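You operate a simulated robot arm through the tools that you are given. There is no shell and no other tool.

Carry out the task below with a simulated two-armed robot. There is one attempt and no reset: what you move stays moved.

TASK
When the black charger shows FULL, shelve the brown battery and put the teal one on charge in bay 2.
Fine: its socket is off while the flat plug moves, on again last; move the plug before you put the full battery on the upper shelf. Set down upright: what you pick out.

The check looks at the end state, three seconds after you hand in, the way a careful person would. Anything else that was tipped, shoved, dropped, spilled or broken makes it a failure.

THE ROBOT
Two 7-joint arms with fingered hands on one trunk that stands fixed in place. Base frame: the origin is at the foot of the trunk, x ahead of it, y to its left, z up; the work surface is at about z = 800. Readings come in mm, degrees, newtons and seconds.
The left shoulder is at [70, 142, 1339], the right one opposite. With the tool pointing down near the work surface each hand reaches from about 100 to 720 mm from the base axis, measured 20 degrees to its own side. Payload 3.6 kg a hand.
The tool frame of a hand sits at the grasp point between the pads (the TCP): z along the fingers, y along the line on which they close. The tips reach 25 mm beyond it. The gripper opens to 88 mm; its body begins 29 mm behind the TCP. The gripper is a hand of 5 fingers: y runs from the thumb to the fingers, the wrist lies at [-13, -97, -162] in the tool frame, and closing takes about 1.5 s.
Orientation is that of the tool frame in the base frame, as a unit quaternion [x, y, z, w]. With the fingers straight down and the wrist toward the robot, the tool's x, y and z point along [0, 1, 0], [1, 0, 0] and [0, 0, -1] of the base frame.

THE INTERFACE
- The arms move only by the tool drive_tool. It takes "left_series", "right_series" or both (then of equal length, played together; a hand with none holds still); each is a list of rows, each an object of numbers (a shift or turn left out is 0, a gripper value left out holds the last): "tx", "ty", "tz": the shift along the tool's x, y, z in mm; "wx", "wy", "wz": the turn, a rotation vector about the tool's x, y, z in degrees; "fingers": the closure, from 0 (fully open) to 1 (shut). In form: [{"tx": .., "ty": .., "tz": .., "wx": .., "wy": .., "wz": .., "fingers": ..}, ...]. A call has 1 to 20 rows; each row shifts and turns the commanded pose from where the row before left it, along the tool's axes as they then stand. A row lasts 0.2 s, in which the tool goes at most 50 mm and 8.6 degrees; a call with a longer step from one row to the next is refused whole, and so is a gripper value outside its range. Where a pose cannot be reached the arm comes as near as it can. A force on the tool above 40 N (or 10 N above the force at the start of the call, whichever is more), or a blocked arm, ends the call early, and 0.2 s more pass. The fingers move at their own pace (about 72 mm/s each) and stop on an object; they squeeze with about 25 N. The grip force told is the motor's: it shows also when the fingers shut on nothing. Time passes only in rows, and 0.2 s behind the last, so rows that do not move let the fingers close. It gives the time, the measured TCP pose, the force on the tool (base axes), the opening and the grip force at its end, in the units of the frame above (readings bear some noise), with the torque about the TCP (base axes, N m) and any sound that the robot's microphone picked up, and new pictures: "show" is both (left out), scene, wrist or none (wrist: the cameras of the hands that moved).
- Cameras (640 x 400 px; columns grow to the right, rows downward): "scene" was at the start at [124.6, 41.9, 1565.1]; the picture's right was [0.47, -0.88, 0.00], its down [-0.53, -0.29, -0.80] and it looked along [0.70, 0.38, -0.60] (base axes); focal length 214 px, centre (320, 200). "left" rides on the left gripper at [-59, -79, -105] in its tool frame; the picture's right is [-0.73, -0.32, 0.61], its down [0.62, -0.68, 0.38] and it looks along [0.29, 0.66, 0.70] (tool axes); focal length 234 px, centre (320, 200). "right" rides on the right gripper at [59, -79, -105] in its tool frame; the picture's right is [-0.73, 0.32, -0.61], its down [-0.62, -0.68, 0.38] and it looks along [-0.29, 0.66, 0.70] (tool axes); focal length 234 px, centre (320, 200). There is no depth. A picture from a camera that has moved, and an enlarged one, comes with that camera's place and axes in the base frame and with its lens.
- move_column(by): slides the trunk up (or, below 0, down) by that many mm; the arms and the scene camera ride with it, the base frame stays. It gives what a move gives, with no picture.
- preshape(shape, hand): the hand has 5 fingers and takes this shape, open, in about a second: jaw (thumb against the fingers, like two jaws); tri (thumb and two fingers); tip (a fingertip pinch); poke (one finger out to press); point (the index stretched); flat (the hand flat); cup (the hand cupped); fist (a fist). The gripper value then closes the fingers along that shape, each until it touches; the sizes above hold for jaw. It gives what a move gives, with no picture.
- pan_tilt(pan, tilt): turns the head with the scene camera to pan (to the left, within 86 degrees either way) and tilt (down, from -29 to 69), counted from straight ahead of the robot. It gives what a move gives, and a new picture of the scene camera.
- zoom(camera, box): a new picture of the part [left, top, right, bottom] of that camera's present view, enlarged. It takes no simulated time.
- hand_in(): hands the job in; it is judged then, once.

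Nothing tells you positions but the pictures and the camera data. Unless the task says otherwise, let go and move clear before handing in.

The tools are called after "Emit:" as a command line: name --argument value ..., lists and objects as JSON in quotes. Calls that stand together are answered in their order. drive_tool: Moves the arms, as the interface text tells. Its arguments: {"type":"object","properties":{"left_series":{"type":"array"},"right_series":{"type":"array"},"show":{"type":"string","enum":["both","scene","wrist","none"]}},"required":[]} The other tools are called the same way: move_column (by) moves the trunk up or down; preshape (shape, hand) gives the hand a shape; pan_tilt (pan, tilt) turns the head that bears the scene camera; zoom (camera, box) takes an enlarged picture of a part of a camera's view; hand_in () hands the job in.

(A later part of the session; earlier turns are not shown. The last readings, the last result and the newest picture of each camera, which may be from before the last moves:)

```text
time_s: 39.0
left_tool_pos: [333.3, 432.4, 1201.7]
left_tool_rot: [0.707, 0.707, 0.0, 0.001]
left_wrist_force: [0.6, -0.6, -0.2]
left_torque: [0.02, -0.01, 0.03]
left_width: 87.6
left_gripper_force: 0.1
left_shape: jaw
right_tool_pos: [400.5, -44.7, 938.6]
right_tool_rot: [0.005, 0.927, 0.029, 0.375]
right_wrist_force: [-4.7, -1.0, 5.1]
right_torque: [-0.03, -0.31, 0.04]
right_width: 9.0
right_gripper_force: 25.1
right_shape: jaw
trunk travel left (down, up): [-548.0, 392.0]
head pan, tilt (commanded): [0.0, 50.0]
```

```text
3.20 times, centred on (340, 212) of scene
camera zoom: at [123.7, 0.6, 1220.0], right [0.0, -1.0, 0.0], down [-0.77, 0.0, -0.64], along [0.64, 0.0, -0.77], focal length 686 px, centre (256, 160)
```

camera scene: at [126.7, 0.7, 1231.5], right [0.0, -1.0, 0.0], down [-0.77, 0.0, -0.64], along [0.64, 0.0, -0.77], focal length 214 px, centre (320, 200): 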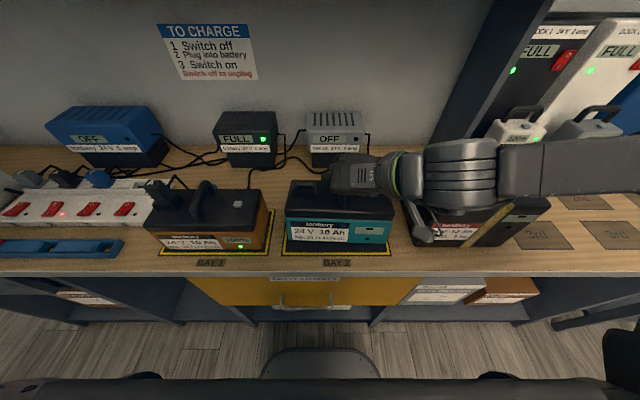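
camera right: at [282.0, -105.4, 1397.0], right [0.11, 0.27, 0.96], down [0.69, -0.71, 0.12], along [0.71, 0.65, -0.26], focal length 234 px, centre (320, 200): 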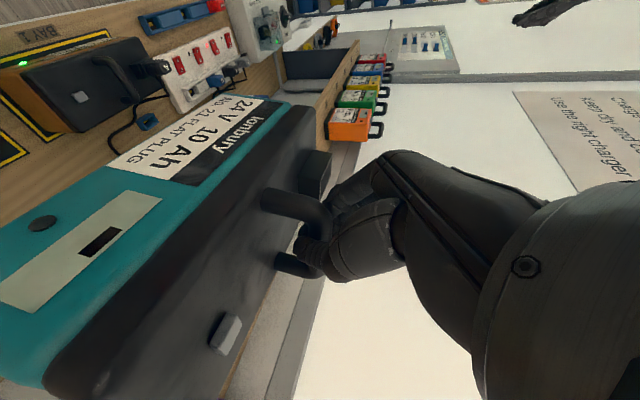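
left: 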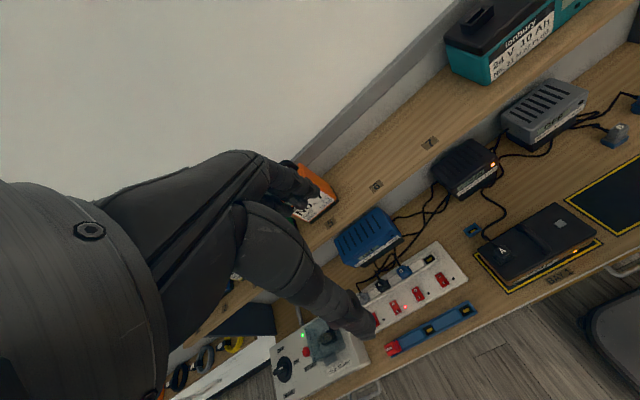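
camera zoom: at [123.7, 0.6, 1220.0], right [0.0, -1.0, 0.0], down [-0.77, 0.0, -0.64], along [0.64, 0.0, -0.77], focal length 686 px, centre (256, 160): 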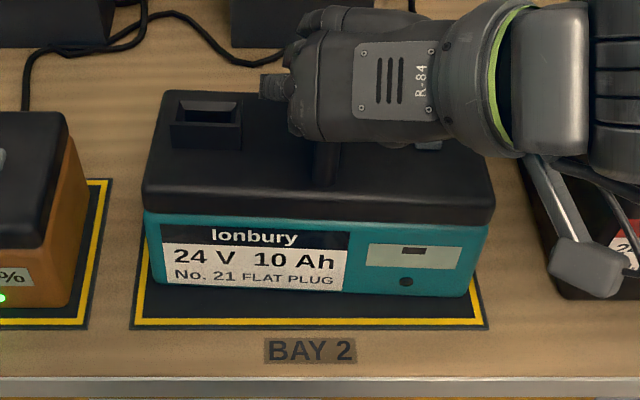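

The force flipped from -14 N to +5 N, so the battery stands on the mat. I'll open the hand partway and check.

Emit:
drive_tool --right_series '[{"fingers": 0.8}, {"fingers": 0.6}, {"fingers": 0.4}, {"fingers": 0.35}, {}, {}]'

Emit:
zoom --camera "scene" --box '[240, 150, 440, 275]'

```text
time_s: 40.4
left_tool_pos: [334.8, 432.9, 1200.7]
left_tool_rot: [0.707, 0.707, 0.0, 0.0]
left_wrist_force: [0.2, -0.5, -0.6]
left_torque: [0.0, -0.02, 0.02]
left_width: 87.5
left_gripper_force: 0.1
left_shape: jaw
right_tool_pos: [401.2, -45.3, 937.1]
right_tool_rot: [0.005, 0.928, 0.027, 0.373]
right_wrist_force: [-0.9, 0.3, 0.3]
right_torque: [-0.04, 0.0, 0.01]
right_width: 57.0
right_gripper_force: 0.1
right_shape: jaw
trunk travel left (down, up): [-548.0, 392.0]
head pan, tilt (commanded): [0.0, 50.0]
camera scene: at [125.1, 0.6, 1219.7], right [0.0, -1.0, 0.0], down [-0.77, 0.0, -0.64], along [0.64, 0.0, -0.77], focal length 214 px, centre (320, 200)
camera right: at [286.5, -127.4, 967.3], right [0.1, 0.27, 0.96], down [0.72, -0.68, 0.12], along [0.68, 0.68, -0.26], focal length 234 px, centre (320, 200)
```

scene: 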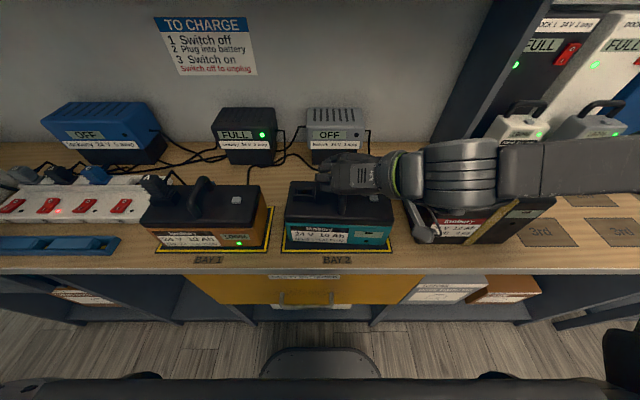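
right: 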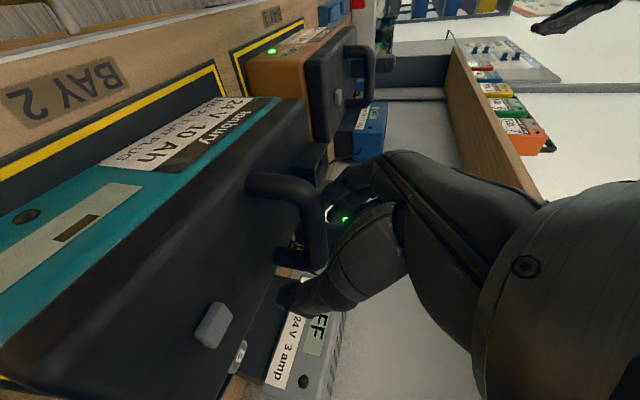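

```text
3.20 times, centred on (340, 212) of scene
camera zoom: at [125.1, 0.6, 1219.7], right [0.0, -1.0, 0.0], down [-0.77, 0.0, -0.64], along [0.64, 0.0, -0.77], focal length 686 px, centre (256, 160)
```

zoom: 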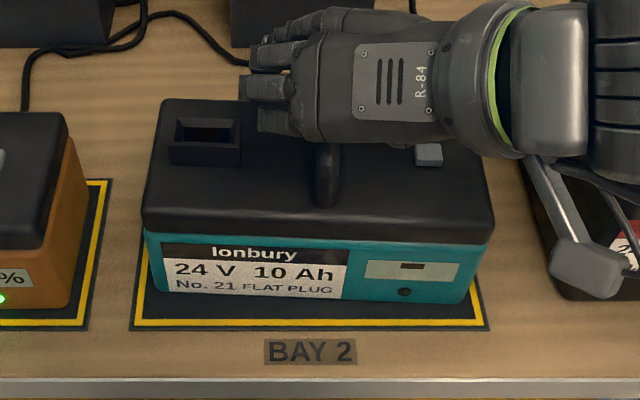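

The teal battery stands in bay 2 and the hand is open around the handle. I'll lift the right hand straight up.

Emit:
drive_tool --right_series '[{"tx": -6.9, "ty": 0.6, "tz": -7.2}, {"tx": -6.9, "ty": 0.6, "tz": -7.2}, {"tx": -10.4, "ty": 0.9, "tz": -10.8}, {"tx": -10.4, "ty": 0.9, "tz": -10.8}, {"tx": -10.4, "ty": 0.9, "tz": -10.8}, {"tx": -10.4, "ty": 0.9, "tz": -10.8}, {}]'

Emit:
zoom --camera "scene" --box '[220, 150, 440, 275]'

```text
time_s: 42.0
left_tool_pos: [335.1, 430.1, 1201.3]
left_tool_rot: [0.707, 0.707, 0.0, 0.0]
left_wrist_force: [0.3, 0.0, 0.3]
left_torque: [-0.01, 0.0, 0.03]
left_width: 87.7
left_gripper_force: 0.1
left_shape: jaw
right_tool_pos: [401.1, -45.6, 1019.5]
right_tool_rot: [0.006, 0.927, 0.028, 0.373]
right_wrist_force: [-0.2, 0.1, 0.1]
right_torque: [-0.01, 0.0, -0.02]
right_width: 57.0
right_gripper_force: 0.1
right_shape: jaw
trunk travel left (down, up): [-548.0, 392.0]
head pan, tilt (commanded): [0.0, 50.0]
camera scene: at [125.8, 0.0, 1219.6], right [0.0, -1.0, 0.0], down [-0.77, 0.0, -0.64], along [0.64, 0.0, -0.77], focal length 214 px, centre (320, 200)
camera right: at [287.0, -126.8, 1047.4], right [0.1, 0.27, 0.96], down [0.72, -0.68, 0.11], along [0.68, 0.68, -0.26], focal length 234 px, centre (320, 200)
```

scene: 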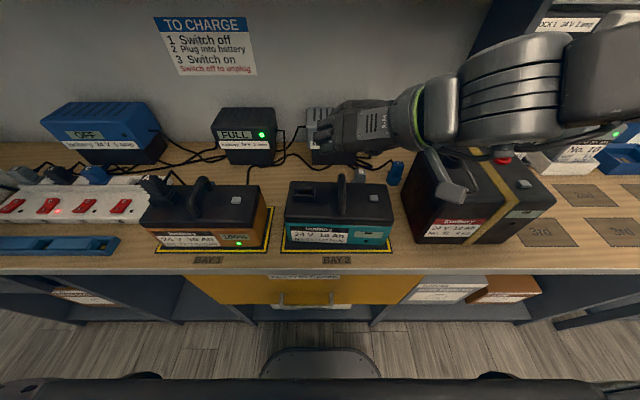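
right: 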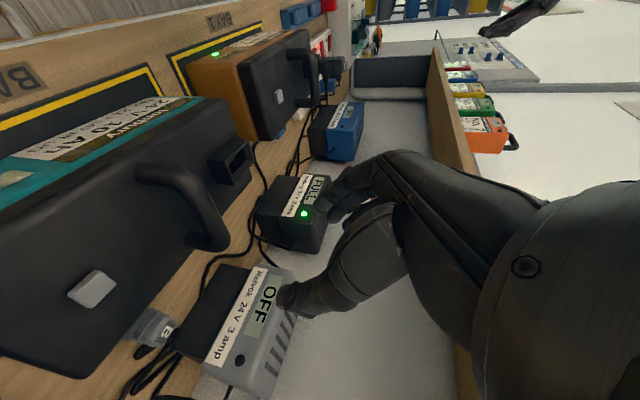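

```text
2.91 times, centred on (330, 212) of scene
camera zoom: at [125.8, 0.0, 1219.6], right [0.0, -1.0, 0.0], down [-0.77, 0.0, -0.64], along [0.64, 0.0, -0.77], focal length 624 px, centre (291, 164)
```

zoom: 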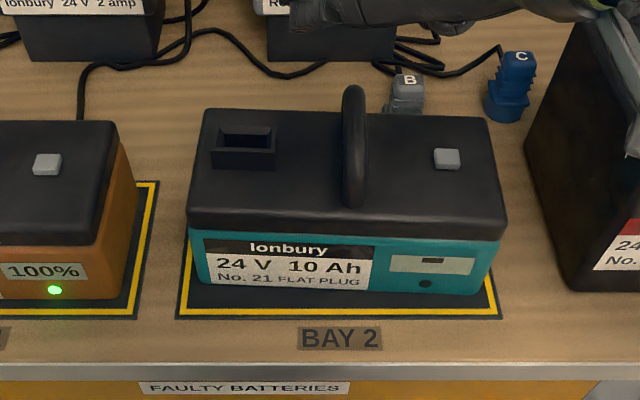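

The teal battery stands squarely inside bay 2's outline. I'll take the right arm back out of the way, then prepare the left hand for the switch of socket 2 (plug A).

Emit:
drive_tool --right_series '[{"tx": -13.8, "ty": 1.1, "tz": -14.4}, {"tx": -13.8, "ty": 1.1, "tz": -14.4}, {"tx": -13.8, "ty": 1.1, "tz": -14.4}, {"tx": -13.8, "ty": 1.1, "tz": -14.4}, {"tx": 6.2, "ty": -19.2, "tz": -15}, {"tx": 6.2, "ty": -19.2, "tz": -15}, {"tx": 6.2, "ty": -19.2, "tz": -15}, {"tx": 6.2, "ty": -19.2, "tz": -15}, {"tx": 6.2, "ty": -19.2, "tz": -15}, {"tx": 6.2, "ty": -19.2, "tz": -15}, {"tx": 6.2, "ty": -19.2, "tz": -15}, {"tx": 6.2, "ty": -19.2, "tz": -15}, {}]' --show "scene"

Emit:
preshape --shape "poke" --hand "left"

Emit:
pan_tilt --pan 40 --tilt 45

```text
time_s: 44.8
left_tool_pos: [335.0, 432.0, 1200.3]
left_tool_rot: [0.707, 0.707, 0.0, 0.0]
left_wrist_force: [-0.3, 0.3, -1.4]
left_torque: [-0.01, 0.04, -0.02]
left_width: 87.6
left_gripper_force: 0.1
left_shape: jaw
right_tool_pos: [361.0, -49.2, 1032.0]
right_tool_rot: [0.008, 0.927, 0.029, 0.373]
right_wrist_force: [-0.3, 0.0, 0.3]
right_torque: [0.04, 0.0, 0.0]
right_width: 56.7
right_gripper_force: 0.0
right_shape: jaw
right hand out of reach, approached as far as the arm can: row 1, 2, 3, 4, 5, 6, 7, 8, 9, 10, 11, 12
trunk travel left (down, up): [-548.0, 392.0]
head pan, tilt (commanded): [0.0, 50.0]
camera scene: at [125.1, 0.6, 1219.7], right [0.0, -1.0, 0.0], down [-0.77, 0.0, -0.64], along [0.64, 0.0, -0.77], focal length 214 px, centre (320, 200)
```

scene: 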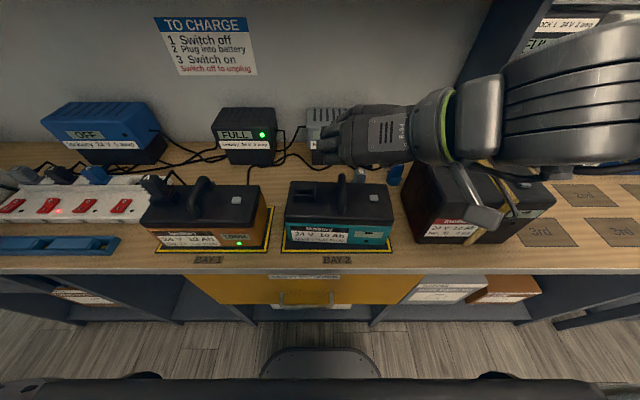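

```text
time_s: 45.7
left_tool_pos: [334.8, 431.6, 1200.5]
left_tool_rot: [0.707, 0.707, 0.0, 0.0]
left_wrist_force: [0.5, 0.2, -1.1]
left_torque: [0.01, 0.02, 0.01]
left_width: 0.0
left_gripper_force: 0.0
left_shape: poke
right_tool_pos: [361.5, -50.4, 1032.4]
right_tool_rot: [0.006, 0.927, 0.027, 0.374]
right_wrist_force: [-0.4, -0.7, 1.1]
right_torque: [-0.01, 0.0, 0.01]
right_width: 57.1
right_gripper_force: 0.1
right_shape: jaw
trunk travel left (down, up): [-548.0, 392.0]
head pan, tilt (commanded): [0.0, 50.0]
```

```text
time_s: 46.8
left_tool_pos: [334.9, 432.4, 1200.3]
left_tool_rot: [0.707, 0.707, 0.0, 0.0]
left_wrist_force: [0.8, 0.5, -0.9]
left_torque: [0.03, 0.0, 0.03]
left_width: 0.0
left_gripper_force: 0.0
left_shape: poke
right_tool_pos: [362.2, -49.8, 1031.9]
right_tool_rot: [0.007, 0.927, 0.029, 0.374]
right_wrist_force: [-0.2, 0.8, 0.2]
right_torque: [0.01, 0.01, -0.03]
right_width: 56.9
right_gripper_force: 0.0
right_shape: jaw
trunk travel left (down, up): [-548.0, 392.0]
head pan, tilt (commanded): [40.0, 45.0]
camera scene: at [110.4, 52.9, 1226.6], right [0.64, -0.77, 0.0], down [-0.54, -0.45, -0.71], along [0.54, 0.45, -0.71], focal length 214 px, centre (320, 200)
```

scene: 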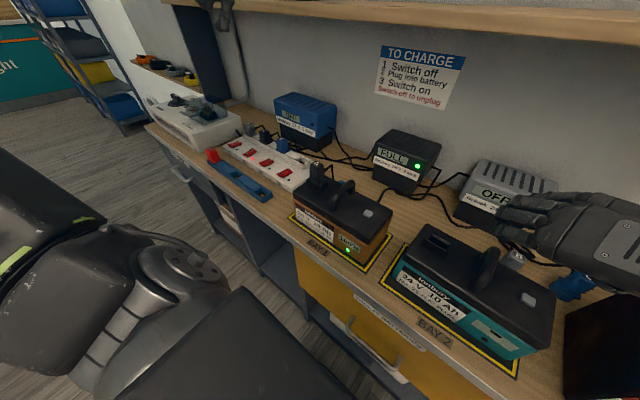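

The right hand can't rise further in this orientation. I'll turn its yaw back by 40° and then move it up and to the right, away from the bays.

Emit:
drive_tool --right_series '[{"wx": 5.5, "wy": -0.45, "wz": 5.75}, {"wx": 5.5, "wy": -0.45, "wz": 5.75}, {"wx": 5.5, "wy": -0.45, "wz": 5.75}, {"wx": 5.5, "wy": -0.45, "wz": 5.75}, {"wx": 5.5, "wy": -0.45, "wz": 5.75}, {"tx": -14.4, "ty": -18.2, "tz": -1.8}, {"tx": -14.4, "ty": -18.2, "tz": -1.8}, {"tx": -14.4, "ty": -18.2, "tz": -1.8}, {"tx": -14.4, "ty": -18.2, "tz": -1.8}, {"tx": -14.4, "ty": -18.2, "tz": -1.8}, {"tx": -14.4, "ty": -18.2, "tz": -1.8}, {"tx": -14.4, "ty": -18.2, "tz": -1.8}, {"tx": -14.4, "ty": -18.2, "tz": -1.8}, {}]' --show "scene"

Emit:
zoom --camera "scene" --box '[190, 110, 350, 210]'

Emit:
zoom --camera "left" --box '[0, 0, 640, 400]'

```text
time_s: 49.8
left_tool_pos: [334.7, 433.1, 1201.8]
left_tool_rot: [0.707, 0.707, 0.0, 0.001]
left_wrist_force: [0.2, 0.5, 0.4]
left_torque: [-0.04, 0.02, -0.01]
left_width: 0.0
left_gripper_force: 0.0
left_shape: poke
right_tool_pos: [329.3, -208.8, 1120.4]
right_tool_rot: [0.321, 0.87, -0.099, 0.36]
right_wrist_force: [0.3, 0.3, 1.1]
right_torque: [-0.04, 0.01, -0.01]
right_width: 57.0
right_gripper_force: 0.1
right_shape: jaw
right hand out of reach, approached as far as the arm can: row 1, 2, 9
trunk travel left (down, up): [-548.0, 392.0]
head pan, tilt (commanded): [40.0, 45.0]
camera scene: at [110.7, 53.4, 1226.5], right [0.64, -0.77, 0.0], down [-0.54, -0.45, -0.71], along [0.54, 0.45, -0.71], focal length 214 px, centre (320, 200)
```

scene: 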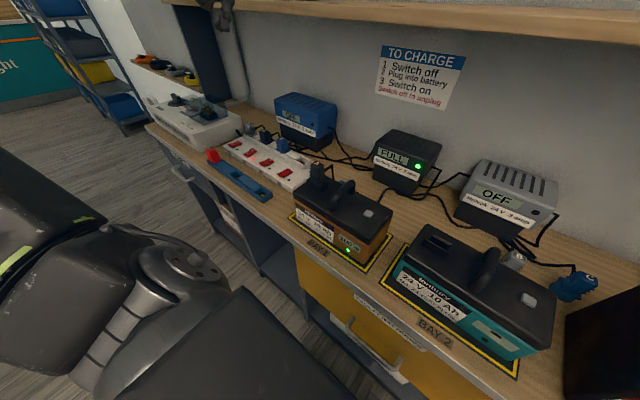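

```text
4.00 times, centred on (270, 160) of scene
camera zoom: at [110.7, 53.4, 1226.5], right [0.64, -0.77, 0.0], down [-0.54, -0.45, -0.71], along [0.54, 0.45, -0.71], focal length 858 px, centre (520, 360)
```

zoom: 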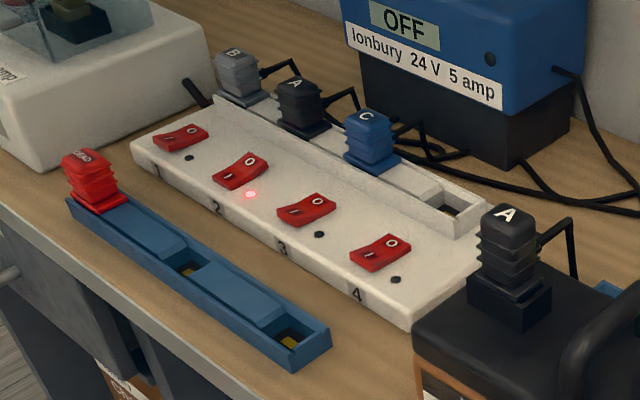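

```text
1.00 times, centred on (320, 200) of left (not enlarged: the box is as wide or as high as the picture)
camera zoom: at [256.7, 373.3, 1305.9], right [-0.32, -0.73, -0.61], down [-0.68, 0.62, -0.38], along [0.66, 0.29, -0.7], focal length 234 px, centre (320, 200)
```

zoom: 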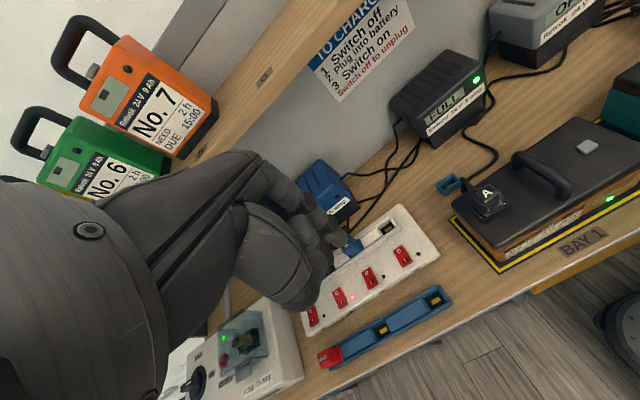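

I have the strip in view from two cameras. I'll zoom with the left hand camera to fix the position of the switch for socket 2 precisely.

Emit:
zoom --camera "left" --box '[290, 220, 450, 320]'

Emit:
zoom --camera "scene" --box '[218, 130, 298, 180]'

Emit:
zoom --camera "scene" --box '[200, 0, 240, 50]'

```text
4.00 times, centred on (370, 270) of left
camera zoom: at [256.7, 373.3, 1305.9], right [-0.32, -0.73, -0.61], down [-0.68, 0.62, -0.38], along [0.66, 0.29, -0.7], focal length 937 px, centre (120, -80)
```

zoom: 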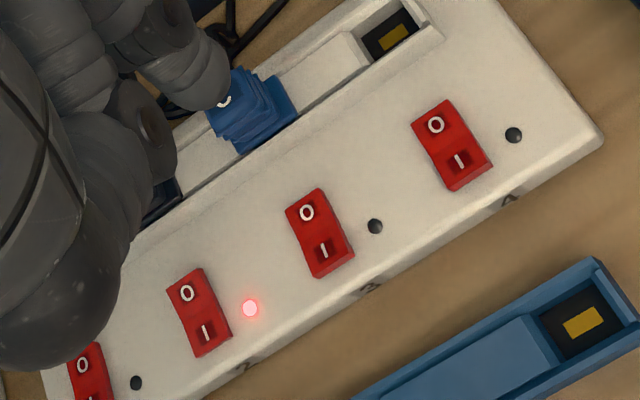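

```text
8.00 times, centred on (258, 155) of scene
camera zoom: at [110.7, 53.4, 1226.5], right [0.64, -0.77, 0.0], down [-0.54, -0.45, -0.71], along [0.54, 0.45, -0.71], focal length 1716 px, centre (816, 560)
```

zoom: 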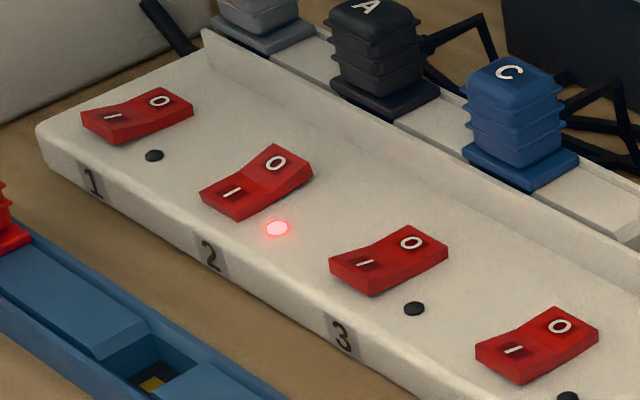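

```text
8.00 times, centred on (220, 25) of scene
camera zoom: at [110.7, 53.4, 1226.5], right [0.64, -0.77, 0.0], down [-0.54, -0.45, -0.71], along [0.54, 0.45, -0.71], focal length 1716 px, centre (1120, 1600)
```

zoom: 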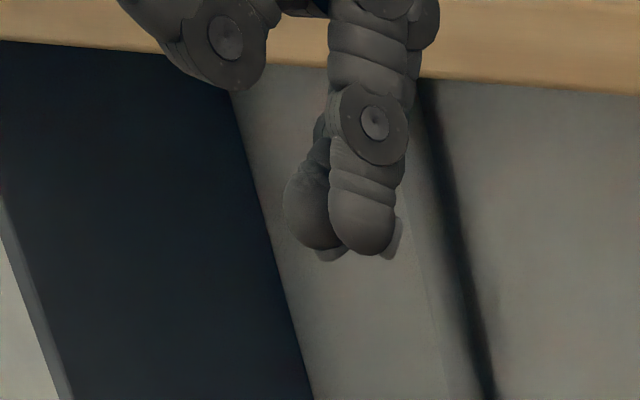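

The O end of switch 2 is at about (447, 631, 834), with the rocker running front to back (O behind, I in front). I'll raise the trunk for easier reach and bring the left poking finger above it.

Emit:
move_column --by 170

Emit:
drive_tool --left_series '[{"wz": -8.3}, {"wz": -8.3}, {"wz": -8.3}, {"wz": -8.3}, {"wz": -8.3}, {"wz": -8.5}, {"tx": 3.4, "ty": 18.8, "tz": 34.2}, {"tx": 3.4, "ty": 18.8, "tz": 34.2}, {"tx": 3.4, "ty": 18.8, "tz": 34.2}, {"tx": 3.4, "ty": 18.8, "tz": 34.2}, {"tx": 3.4, "ty": 18.8, "tz": 34.2}, {"tx": 3.4, "ty": 18.8, "tz": 34.2}, {"tx": 3.4, "ty": 18.8, "tz": 34.2}, {"tx": 3.4, "ty": 18.8, "tz": 34.2}, {"tx": 3.4, "ty": 18.8, "tz": 34.2}, {"tx": 3.4, "ty": 18.8, "tz": 34.2}, {"tx": 3.4, "ty": 18.8, "tz": 34.2}, {"tx": 3.4, "ty": 18.8, "tz": 34.2}, {}]'

```text
time_s: 51.7
left_tool_pos: [334.9, 432.5, 1370.1]
left_tool_rot: [0.707, 0.707, 0.0, 0.0]
left_wrist_force: [0.1, 0.4, 0.2]
left_torque: [0.0, 0.02, 0.02]
left_width: 0.0
left_gripper_force: 0.0
left_shape: poke
right_tool_pos: [330.1, -208.8, 1289.8]
right_tool_rot: [0.321, 0.87, -0.1, 0.361]
right_wrist_force: [1.0, 0.2, -0.3]
right_torque: [0.02, 0.01, 0.02]
right_width: 56.6
right_gripper_force: 0.1
right_shape: jaw
trunk travel left (down, up): [-718.0, 222.0]
head pan, tilt (commanded): [40.0, 45.0]
```

```text
time_s: 55.7
left_tool_pos: [454.8, 638.0, 946.4]
left_tool_rot: [0.342, 0.94, 0.0, 0.0]
left_wrist_force: [-0.2, 0.1, 0.5]
left_torque: [-0.01, 0.0, 0.0]
left_width: 0.1
left_gripper_force: 0.0
left_shape: poke
left hand out of reach, approached as far as the arm can: row 6
right_tool_pos: [329.6, -209.3, 1290.8]
right_tool_rot: [0.322, 0.87, -0.098, 0.361]
right_wrist_force: [-0.4, -1.3, -0.4]
right_torque: [0.01, 0.02, 0.0]
right_width: 56.8
right_gripper_force: 0.0
right_shape: jaw
trunk travel left (down, up): [-718.0, 222.0]
head pan, tilt (commanded): [40.0, 45.0]
camera scene: at [109.9, 52.4, 1396.7], right [0.64, -0.77, 0.0], down [-0.54, -0.45, -0.71], along [0.54, 0.45, -0.71], focal length 214 px, centre (320, 200)
camera left: at [449.1, 538.8, 1051.9], right [0.35, -0.71, -0.61], down [-0.92, -0.12, -0.38], along [0.2, 0.69, -0.7], focal length 234 px, centre (320, 200)
```

scene: 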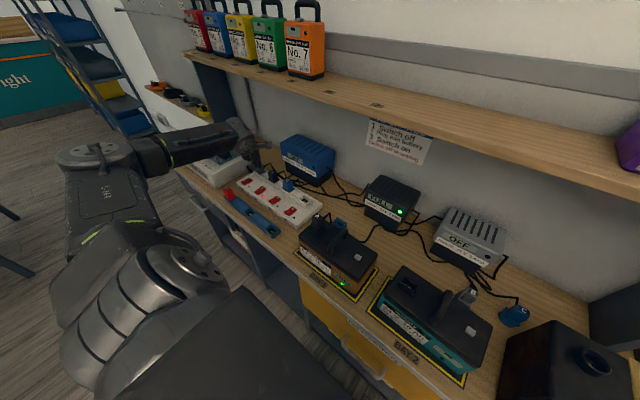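
left: 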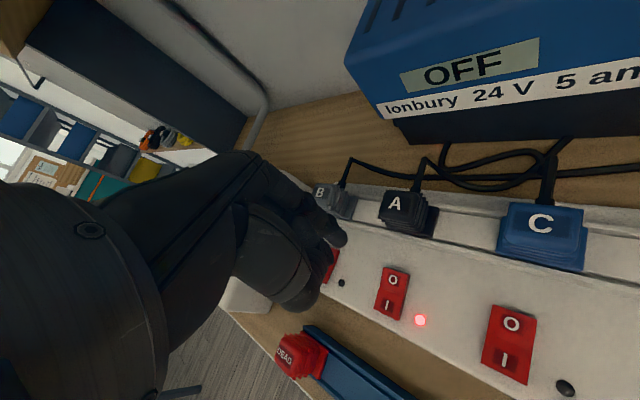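

From the hand camera, O is at (449, 630) and I at (429, 630), matching the earlier estimate. I'll centre the finger above the O end and lower it close to the rocker.

Emit:
drive_tool --left_series '[{"tx": -2.8, "ty": -8.1}, {"tz": 19}, {"tz": 19}, {"tz": 19}, {"tz": 15}, {}]'

Emit:
zoom --camera "left" --box '[260, 180, 480, 340]'

Emit:
zoom --camera "scene" --box '[210, 120, 330, 220]'

```text
time_s: 57.1
left_tool_pos: [450.7, 630.6, 875.0]
left_tool_rot: [0.342, 0.94, 0.0, 0.0]
left_wrist_force: [-0.5, 0.6, 0.4]
left_torque: [0.02, 0.02, -0.01]
left_width: 0.1
left_gripper_force: 0.1
left_shape: poke
right_tool_pos: [329.5, -207.9, 1290.4]
right_tool_rot: [0.321, 0.87, -0.099, 0.36]
right_wrist_force: [-0.3, -0.3, 0.2]
right_torque: [-0.01, 0.0, -0.02]
right_width: 56.8
right_gripper_force: 0.1
right_shape: jaw
trunk travel left (down, up): [-718.0, 222.0]
head pan, tilt (commanded): [40.0, 45.0]
camera scene: at [110.3, 52.8, 1396.6], right [0.64, -0.77, 0.0], down [-0.54, -0.45, -0.71], along [0.54, 0.45, -0.71], focal length 214 px, centre (320, 200)
camera left: at [445.7, 531.6, 980.2], right [0.35, -0.71, -0.61], down [-0.92, -0.12, -0.38], along [0.2, 0.69, -0.7], focal length 234 px, centre (320, 200)
```

scene: 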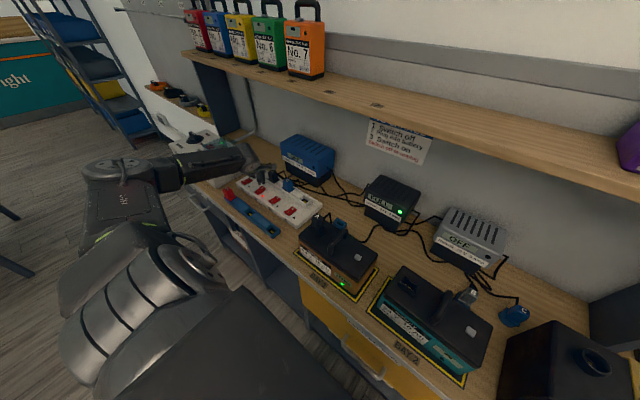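
left: 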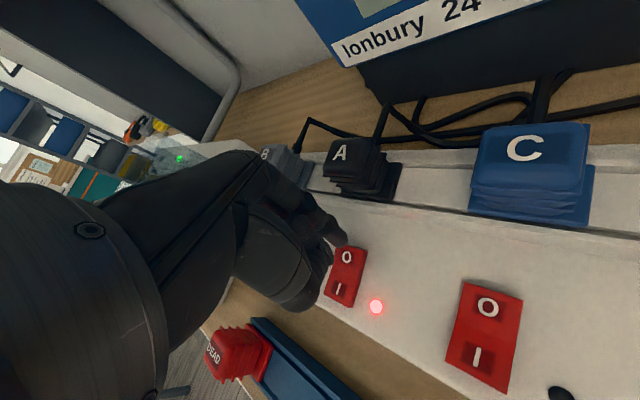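

```text
2.50 times, centred on (370, 260) of left
camera zoom: at [445.7, 531.6, 980.2], right [0.35, -0.71, -0.61], down [-0.92, -0.12, -0.38], along [0.2, 0.69, -0.7], focal length 585 px, centre (195, 50)
```

zoom: 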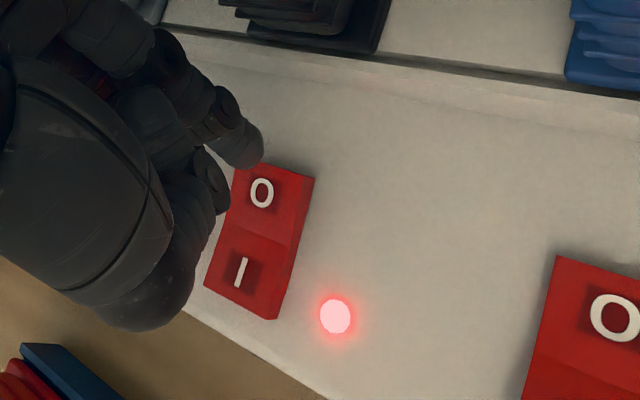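

```text
4.00 times, centred on (270, 170) of scene
camera zoom: at [110.3, 52.8, 1396.6], right [0.64, -0.77, 0.0], down [-0.54, -0.45, -0.71], along [0.54, 0.45, -0.71], focal length 858 px, centre (520, 320)
```

zoom: 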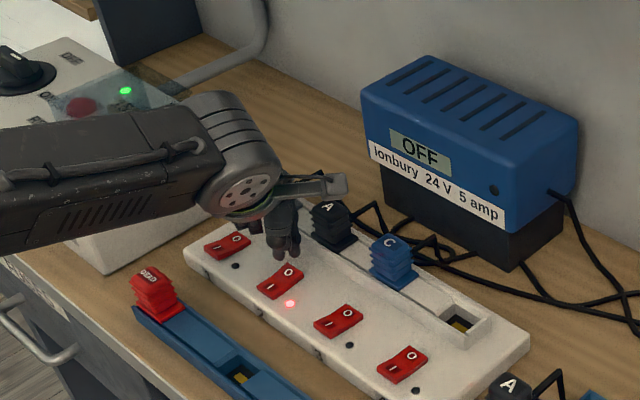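

The fingertip is over the O end of switch 2. I'll press down slowly, with the force limit as a stop.

Emit:
drive_tool --left_series '[{"tz": 4}, {"tz": 4}, {"tz": 3}, {"tz": 3}, {"tz": 3}, {}]'

Emit:
zoom --camera "left" --box '[260, 180, 480, 340]'

```text
time_s: 58.5
left_tool_pos: [451.2, 630.4, 858.0]
left_tool_rot: [0.342, 0.94, -0.001, 0.0]
left_wrist_force: [1.0, 0.5, 2.5]
left_torque: [0.01, -0.01, -0.04]
left_width: 0.0
left_gripper_force: 0.1
left_shape: poke
right_tool_pos: [329.9, -209.8, 1289.9]
right_tool_rot: [0.322, 0.87, -0.1, 0.36]
right_wrist_force: [-0.5, -0.4, 0.2]
right_torque: [0.01, -0.01, 0.04]
right_width: 56.8
right_gripper_force: 0.1
right_shape: jaw
trunk travel left (down, up): [-718.0, 222.0]
head pan, tilt (commanded): [40.0, 45.0]
camera scene: at [110.2, 52.5, 1396.7], right [0.64, -0.77, 0.0], down [-0.54, -0.45, -0.71], along [0.54, 0.45, -0.71], focal length 214 px, centre (320, 200)
camera left: at [446.2, 531.2, 963.3], right [0.35, -0.71, -0.61], down [-0.92, -0.12, -0.38], along [0.2, 0.69, -0.7], focal length 234 px, centre (320, 200)
```

scene: 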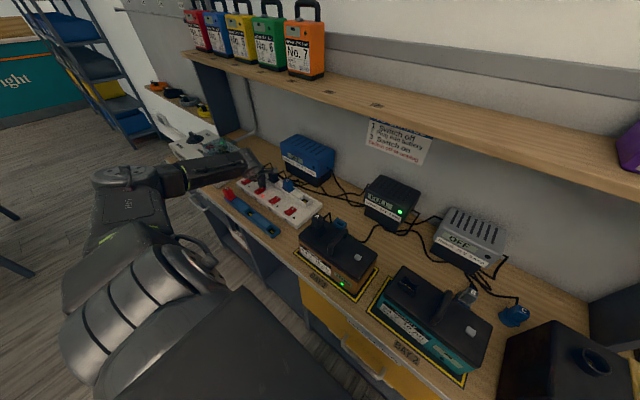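
left: 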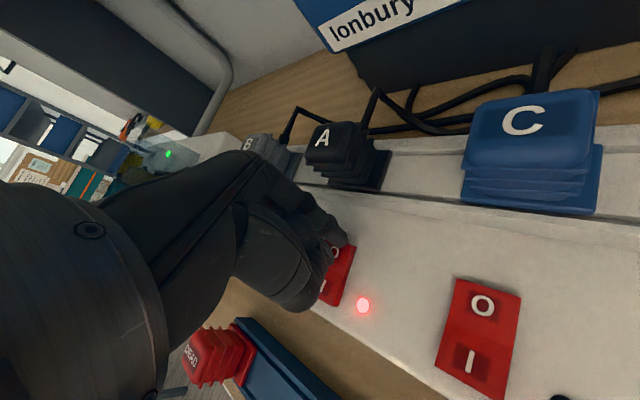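

```text
2.50 times, centred on (370, 260) of left
camera zoom: at [446.2, 531.2, 963.3], right [0.35, -0.71, -0.61], down [-0.92, -0.12, -0.38], along [0.2, 0.69, -0.7], focal length 585 px, centre (195, 50)
```

zoom: 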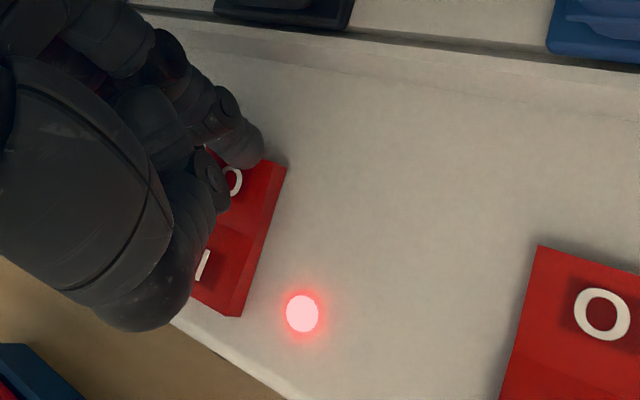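

Contact has just begun (2.5 N). I'll press further in small steps.

Emit:
drive_tool --left_series '[{"tz": 2}, {"tz": 2}, {"tz": 2}, {"tz": 1}, {}]' --show "wrist"

```text
time_s: 59.7
left_tool_pos: [451.3, 627.9, 852.0]
left_tool_rot: [0.342, 0.94, 0.002, 0.001]
left_wrist_force: [9.0, 7.1, 31.5]
left_torque: [0.18, 0.13, -0.1]
left_width: 0.0
left_gripper_force: 0.0
left_shape: poke
right_tool_pos: [328.6, -213.6, 1290.6]
right_tool_rot: [0.322, 0.87, -0.098, 0.36]
right_wrist_force: [-0.3, 0.2, 0.1]
right_torque: [-0.02, -0.03, -0.03]
right_width: 57.0
right_gripper_force: 0.0
right_shape: jaw
trunk travel left (down, up): [-718.0, 222.0]
head pan, tilt (commanded): [40.0, 45.0]
camera left: at [445.5, 528.8, 958.2], right [0.35, -0.71, -0.61], down [-0.91, -0.12, -0.39], along [0.2, 0.69, -0.69], focal length 234 px, centre (320, 200)
```

left: 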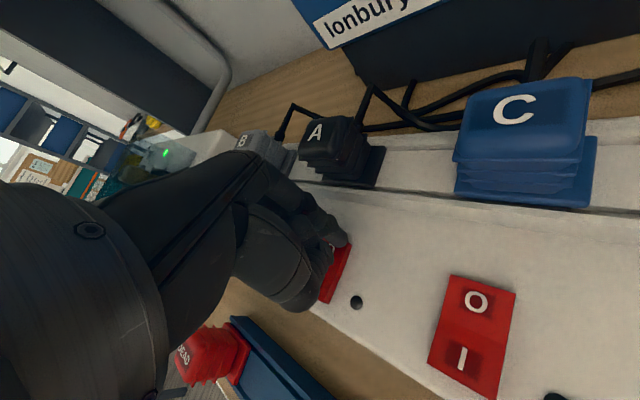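

The light by switch 2 is out, so the socket is off. I'll lift the finger straight up and check the strip and charger.

Emit:
drive_tool --left_series '[{"tz": -8}, {"tz": -15}, {"tz": -25}, {"tz": -30}, {"tz": -30}, {}]'

Emit:
zoom --camera "scene" --box '[210, 150, 370, 250]'

Emit:
zoom --camera "scene" --box '[350, 165, 450, 227]'

```text
time_s: 61.1
left_tool_pos: [453.0, 631.2, 959.4]
left_tool_rot: [0.342, 0.94, 0.001, 0.0]
left_wrist_force: [0.8, 0.0, -0.1]
left_torque: [0.03, -0.01, 0.01]
left_width: 0.0
left_gripper_force: 0.0
left_shape: poke
right_tool_pos: [329.9, -207.9, 1290.9]
right_tool_rot: [0.321, 0.87, -0.1, 0.36]
right_wrist_force: [0.0, -0.1, -0.1]
right_torque: [-0.01, -0.01, 0.0]
right_width: 56.8
right_gripper_force: 0.1
right_shape: jaw
trunk travel left (down, up): [-718.0, 222.0]
head pan, tilt (commanded): [40.0, 45.0]
camera scene: at [110.6, 52.9, 1396.6], right [0.64, -0.77, 0.0], down [-0.54, -0.45, -0.71], along [0.54, 0.45, -0.71], focal length 214 px, centre (320, 200)
camera left: at [448.6, 532.5, 1065.0], right [0.35, -0.71, -0.61], down [-0.92, -0.12, -0.38], along [0.2, 0.69, -0.7], focal length 234 px, centre (320, 200)
```

scene: 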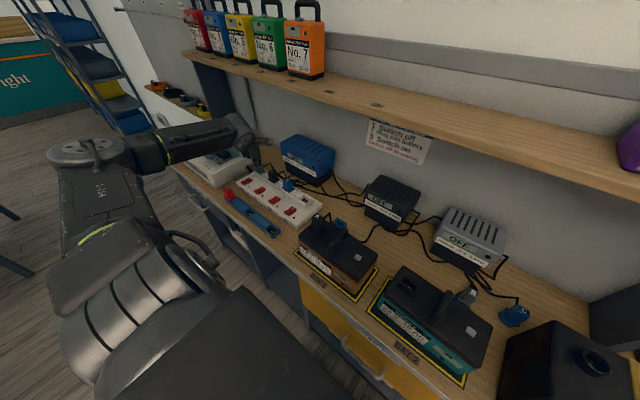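
left: 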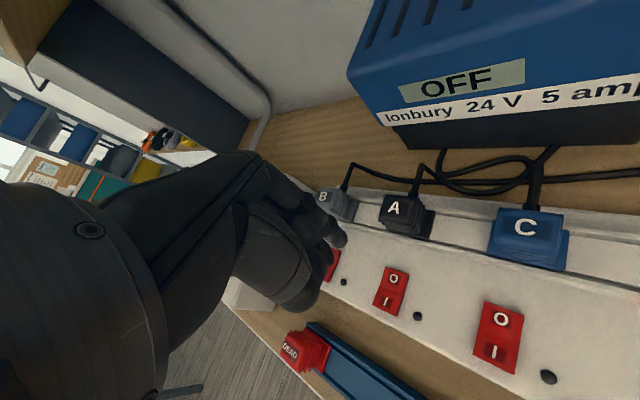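

```text
4.00 times, centred on (290, 200) of scene
camera zoom: at [110.6, 52.9, 1396.6], right [0.64, -0.77, 0.0], down [-0.54, -0.45, -0.71], along [0.54, 0.45, -0.71], focal length 858 px, centre (440, 200)
```

zoom: 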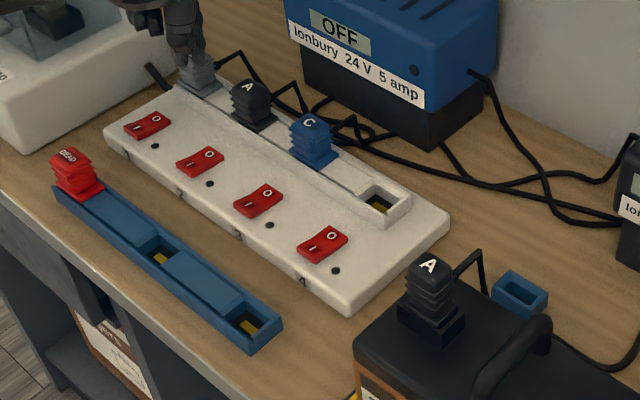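

```text
6.40 times, centred on (400, 196) of scene
camera zoom: at [110.6, 52.9, 1396.6], right [0.64, -0.77, 0.0], down [-0.54, -0.45, -0.71], along [0.54, 0.45, -0.71], focal length 1373 px, centre (-192, 226)
```

zoom: 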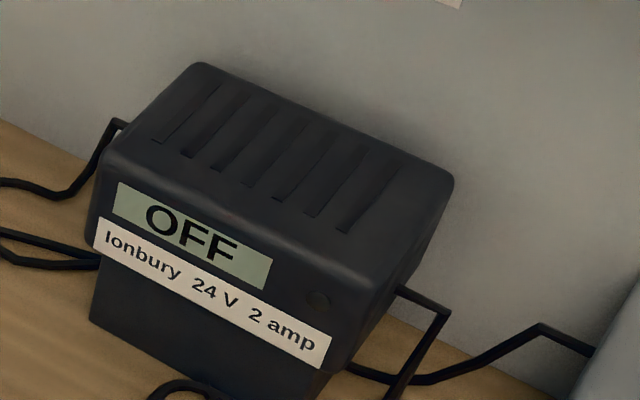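

The charger reads OFF and all switches show O. Now I'll raise the trunk and prepare the right hand (thumb and two fingers) to take flat plug A from the brown battery, since closing along y avoids the cable at the plug's back.

Emit:
move_column --by 150

Emit:
preshape --shape "tri" --hand "right"

Emit:
pan_tilt --pan 15 --tilt 55

Emit:
zoom --camera "scene" --box '[200, 180, 300, 242]'

Emit:
zoom --camera "right" --box '[0, 0, 640, 400]'

```text
time_s: 62.8
left_tool_pos: [454.0, 632.1, 1109.7]
left_tool_rot: [0.342, 0.94, 0.0, -0.001]
left_wrist_force: [-0.2, 0.2, 0.5]
left_torque: [0.0, 0.0, 0.0]
left_width: 0.0
left_gripper_force: 0.2
left_shape: poke
right_tool_pos: [329.8, -207.8, 1441.0]
right_tool_rot: [0.321, 0.87, -0.1, 0.36]
right_wrist_force: [0.1, 0.2, 0.3]
right_torque: [-0.04, -0.04, 0.0]
right_width: 57.0
right_gripper_force: 0.0
right_shape: jaw
trunk travel left (down, up): [-868.0, 72.0]
head pan, tilt (commanded): [40.0, 45.0]
```

```text
time_s: 63.7
left_tool_pos: [453.2, 630.5, 1108.5]
left_tool_rot: [0.342, 0.94, 0.0, 0.0]
left_wrist_force: [-0.4, 0.2, -0.1]
left_torque: [0.01, -0.05, 0.0]
left_width: 0.0
left_gripper_force: 0.1
left_shape: poke
right_tool_pos: [330.4, -208.0, 1439.8]
right_tool_rot: [0.321, 0.87, -0.1, 0.361]
right_wrist_force: [0.3, 0.6, 0.2]
right_torque: [0.01, 0.01, -0.03]
right_width: 88.0
right_gripper_force: 0.0
right_shape: tri
trunk travel left (down, up): [-868.0, 72.0]
head pan, tilt (commanded): [40.0, 45.0]
```

```text
time_s: 64.6
left_tool_pos: [455.3, 632.1, 1110.0]
left_tool_rot: [0.342, 0.94, 0.0, 0.001]
left_wrist_force: [-0.3, -0.9, 0.9]
left_torque: [0.02, -0.05, -0.05]
left_width: 0.2
left_gripper_force: 0.1
left_shape: poke
right_tool_pos: [329.5, -208.2, 1440.1]
right_tool_rot: [0.321, 0.87, -0.1, 0.361]
right_wrist_force: [-0.3, -0.7, 0.8]
right_torque: [0.01, 0.01, 0.0]
right_width: 87.7
right_gripper_force: 0.0
right_shape: tri
trunk travel left (down, up): [-868.0, 72.0]
head pan, tilt (commanded): [15.0, 55.0]
camera scene: at [117.7, 19.4, 1533.2], right [0.26, -0.97, 0.0], down [-0.79, -0.21, -0.57], along [0.55, 0.15, -0.82], focal length 214 px, centre (320, 200)
```

scene: 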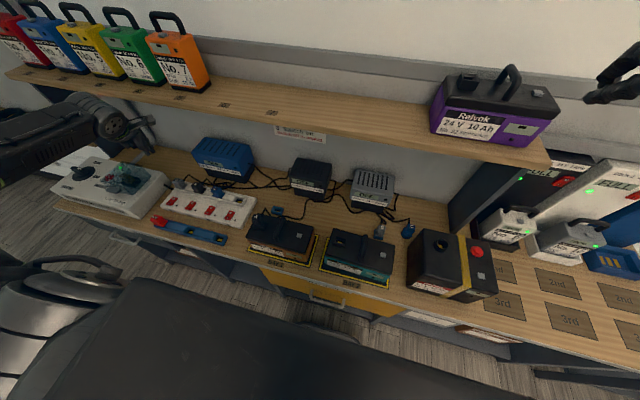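

```text
6.40 times, centred on (250, 211) of scene
camera zoom: at [117.7, 19.4, 1533.2], right [0.26, -0.97, 0.0], down [-0.79, -0.21, -0.57], along [0.55, 0.15, -0.82], focal length 1373 px, centre (768, 130)
```

zoom: 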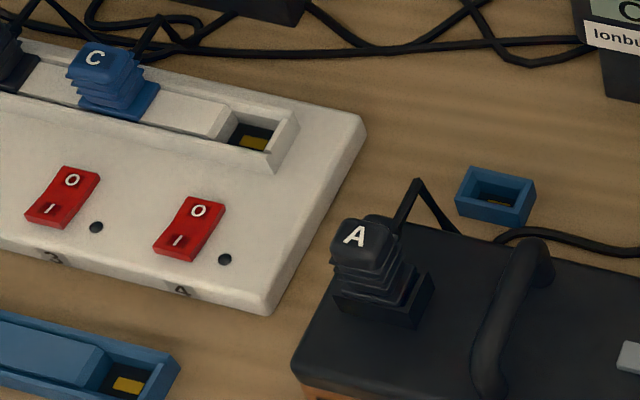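

```text
1.00 times, centred on (320, 200) of right (not enlarged: the box is as wide or as high as the picture)
camera zoom: at [189.1, -198.7, 1469.5], right [0.25, 0.14, 0.96], down [0.12, -0.99, 0.11], along [0.96, 0.08, -0.26], focal length 234 px, centre (320, 200)
```

zoom: 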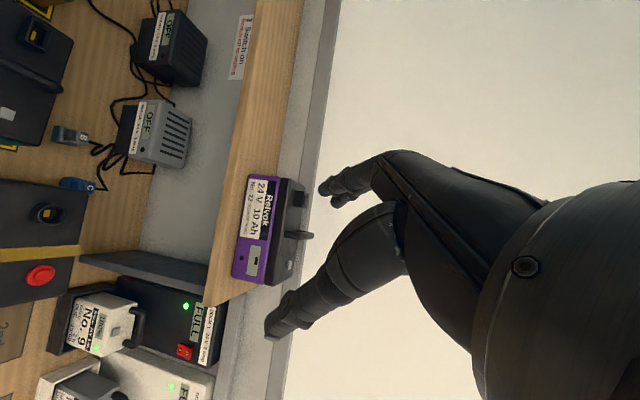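

I take plug A to be centred at about (393, 300) with its top near z=958. I'll turn the right hand (closing along y, leaning about 24°) and bring it over toward bay 1, high up.

Emit:
drive_tool --right_series '[{"wx": -5.4, "wy": 0.45, "wz": -5.62}, {"wx": -5.4, "wy": 0.45, "wz": -5.62}, {"wx": -5.4, "wy": 0.45, "wz": -5.62}, {"wx": -5.4, "wy": 0.45, "wz": -5.62}, {"wx": -5.4, "wy": 0.45, "wz": -5.62}, {"wx": 0.28, "wy": 6.65, "wz": 0.26}, {"wx": 0.28, "wy": 6.65, "wz": 0.26}, {"wx": 0.28, "wy": 6.65, "wz": 0.26}, {"tx": 6.6, "ty": 29, "tz": 20.7}, {"tx": 6.6, "ty": 29, "tz": 20.7}, {"tx": 6.6, "ty": 29, "tz": 20.7}, {"tx": 6.6, "ty": 29, "tz": 20.7}, {"tx": 6.6, "ty": 29, "tz": 20.7}, {"tx": 6.6, "ty": 29, "tz": 20.7}, {"tx": 6.6, "ty": 29, "tz": 20.7}, {"tx": 6.6, "ty": 29, "tz": 20.7}, {"tx": 6.6, "ty": 29, "tz": 20.7}, {"tx": 6.6, "ty": 29, "tz": 20.7}]'

```text
time_s: 68.4
left_tool_pos: [454.3, 632.1, 1107.8]
left_tool_rot: [0.342, 0.94, -0.001, 0.0]
left_wrist_force: [-0.1, 0.2, -0.5]
left_torque: [0.01, 0.02, 0.02]
left_width: 0.0
left_gripper_force: 0.0
left_shape: poke
right_tool_pos: [384.5, 196.1, 1264.6]
right_tool_rot: [0.119, 0.971, 0.003, 0.209]
right_wrist_force: [0.0, -0.7, 0.5]
right_torque: [0.01, -0.06, 0.02]
right_width: 88.0
right_gripper_force: 0.0
right_shape: tri
right hand out of reach, approached as far as the arm can: row 1, 2, 3, 4, 5
trunk travel left (down, up): [-868.0, 72.0]
head pan, tilt (commanded): [15.0, 55.0]
camera scene: at [118.2, 21.2, 1533.1], right [0.26, -0.97, 0.0], down [-0.79, -0.21, -0.57], along [0.55, 0.15, -0.82], focal length 214 px, centre (320, 200)
camera right: at [271.7, 136.7, 1330.2], right [0.47, 0.17, 0.87], down [0.55, -0.82, -0.14], along [0.69, 0.54, -0.48], focal length 234 px, centre (320, 200)
```

scene: 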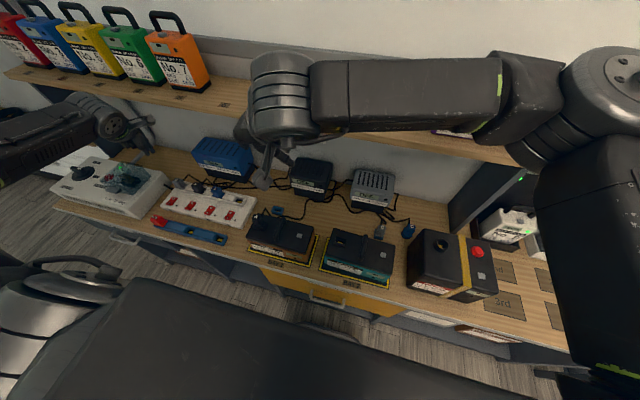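
right: 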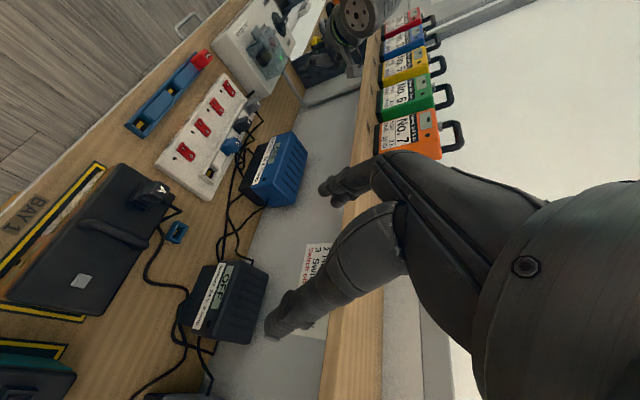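

The right hand is at (384, 196, 1265) with good orientation. I'll square it up to the plug and go above it at z≈1040.

Emit:
drive_tool --right_series '[{"wx": -2.7, "wy": 0.37, "wz": -6.1}, {"wx": -2.7, "wy": 0.37, "wz": -6.1}, {"wx": 2.9, "wz": -1.3, "fingers": 0.3}, {"tx": 12.2, "ty": 14.9, "tz": 30.6}, {"tx": 12.2, "ty": 14.9, "tz": 30.6}, {"tx": 12.2, "ty": 14.9, "tz": 30.6}, {"tx": 12.2, "ty": 14.9, "tz": 30.6}, {"tx": 12.2, "ty": 14.9, "tz": 30.6}, {"tx": 12.2, "ty": 14.9, "tz": 30.6}, {"tx": 12.2, "ty": 14.9, "tz": 30.6}, {}]'

Emit:
zoom --camera "scene" --box '[200, 150, 340, 260]'

```text
time_s: 70.8
left_tool_pos: [454.7, 631.6, 1109.2]
left_tool_rot: [0.342, 0.94, 0.0, 0.0]
left_wrist_force: [0.5, -0.5, -0.1]
left_torque: [0.0, 0.02, -0.01]
left_width: 0.0
left_gripper_force: 0.0
left_shape: poke
right_tool_pos: [395.4, 297.6, 1037.8]
right_tool_rot: [0.0, 0.979, 0.001, 0.206]
right_wrist_force: [0.3, -0.5, 0.5]
right_torque: [-0.03, 0.0, 0.02]
right_width: 61.9
right_gripper_force: 0.0
right_shape: tri
trunk travel left (down, up): [-868.0, 72.0]
head pan, tilt (commanded): [15.0, 55.0]
camera scene: at [118.0, 19.0, 1533.2], right [0.26, -0.97, 0.0], down [-0.79, -0.21, -0.57], along [0.55, 0.15, -0.82], focal length 214 px, centre (320, 200)
camera right: at [298.6, 219.2, 1109.2], right [0.42, 0.32, 0.85], down [0.73, -0.68, -0.1], along [0.55, 0.66, -0.52], focal length 234 px, centre (320, 200)
```

scene: 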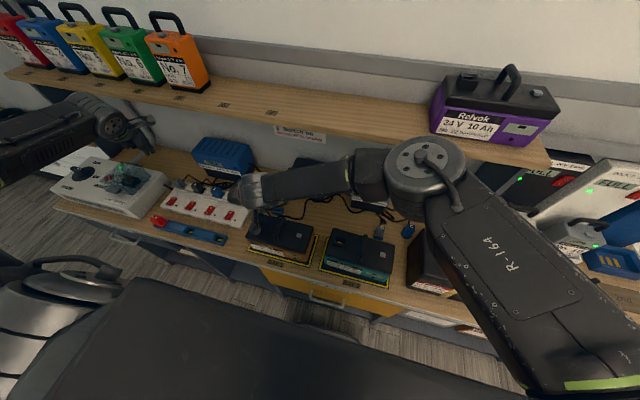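
right: 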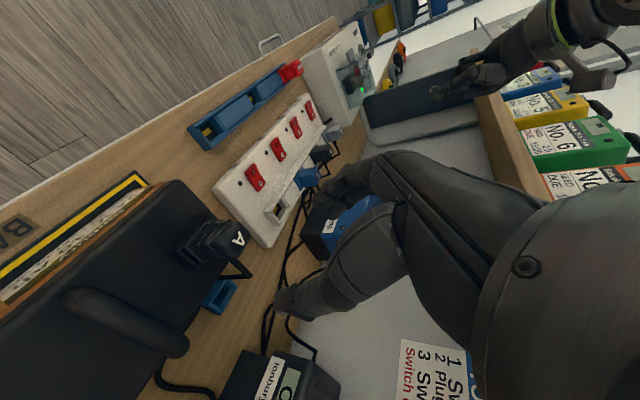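

```text
3.64 times, centred on (270, 205) of scene
camera zoom: at [118.0, 19.0, 1533.2], right [0.26, -0.97, 0.0], down [-0.79, -0.21, -0.57], along [0.55, 0.15, -0.82], focal length 780 px, centre (502, 182)
```

zoom: 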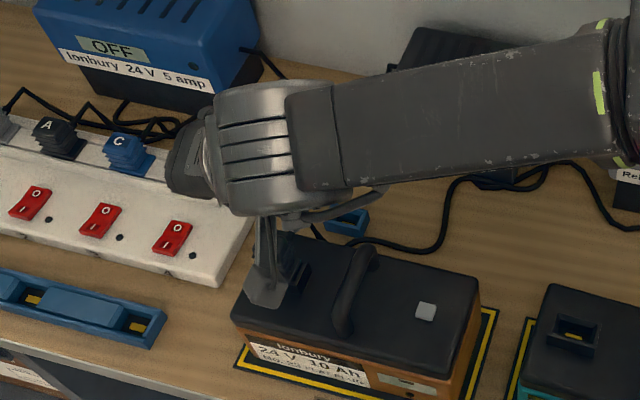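

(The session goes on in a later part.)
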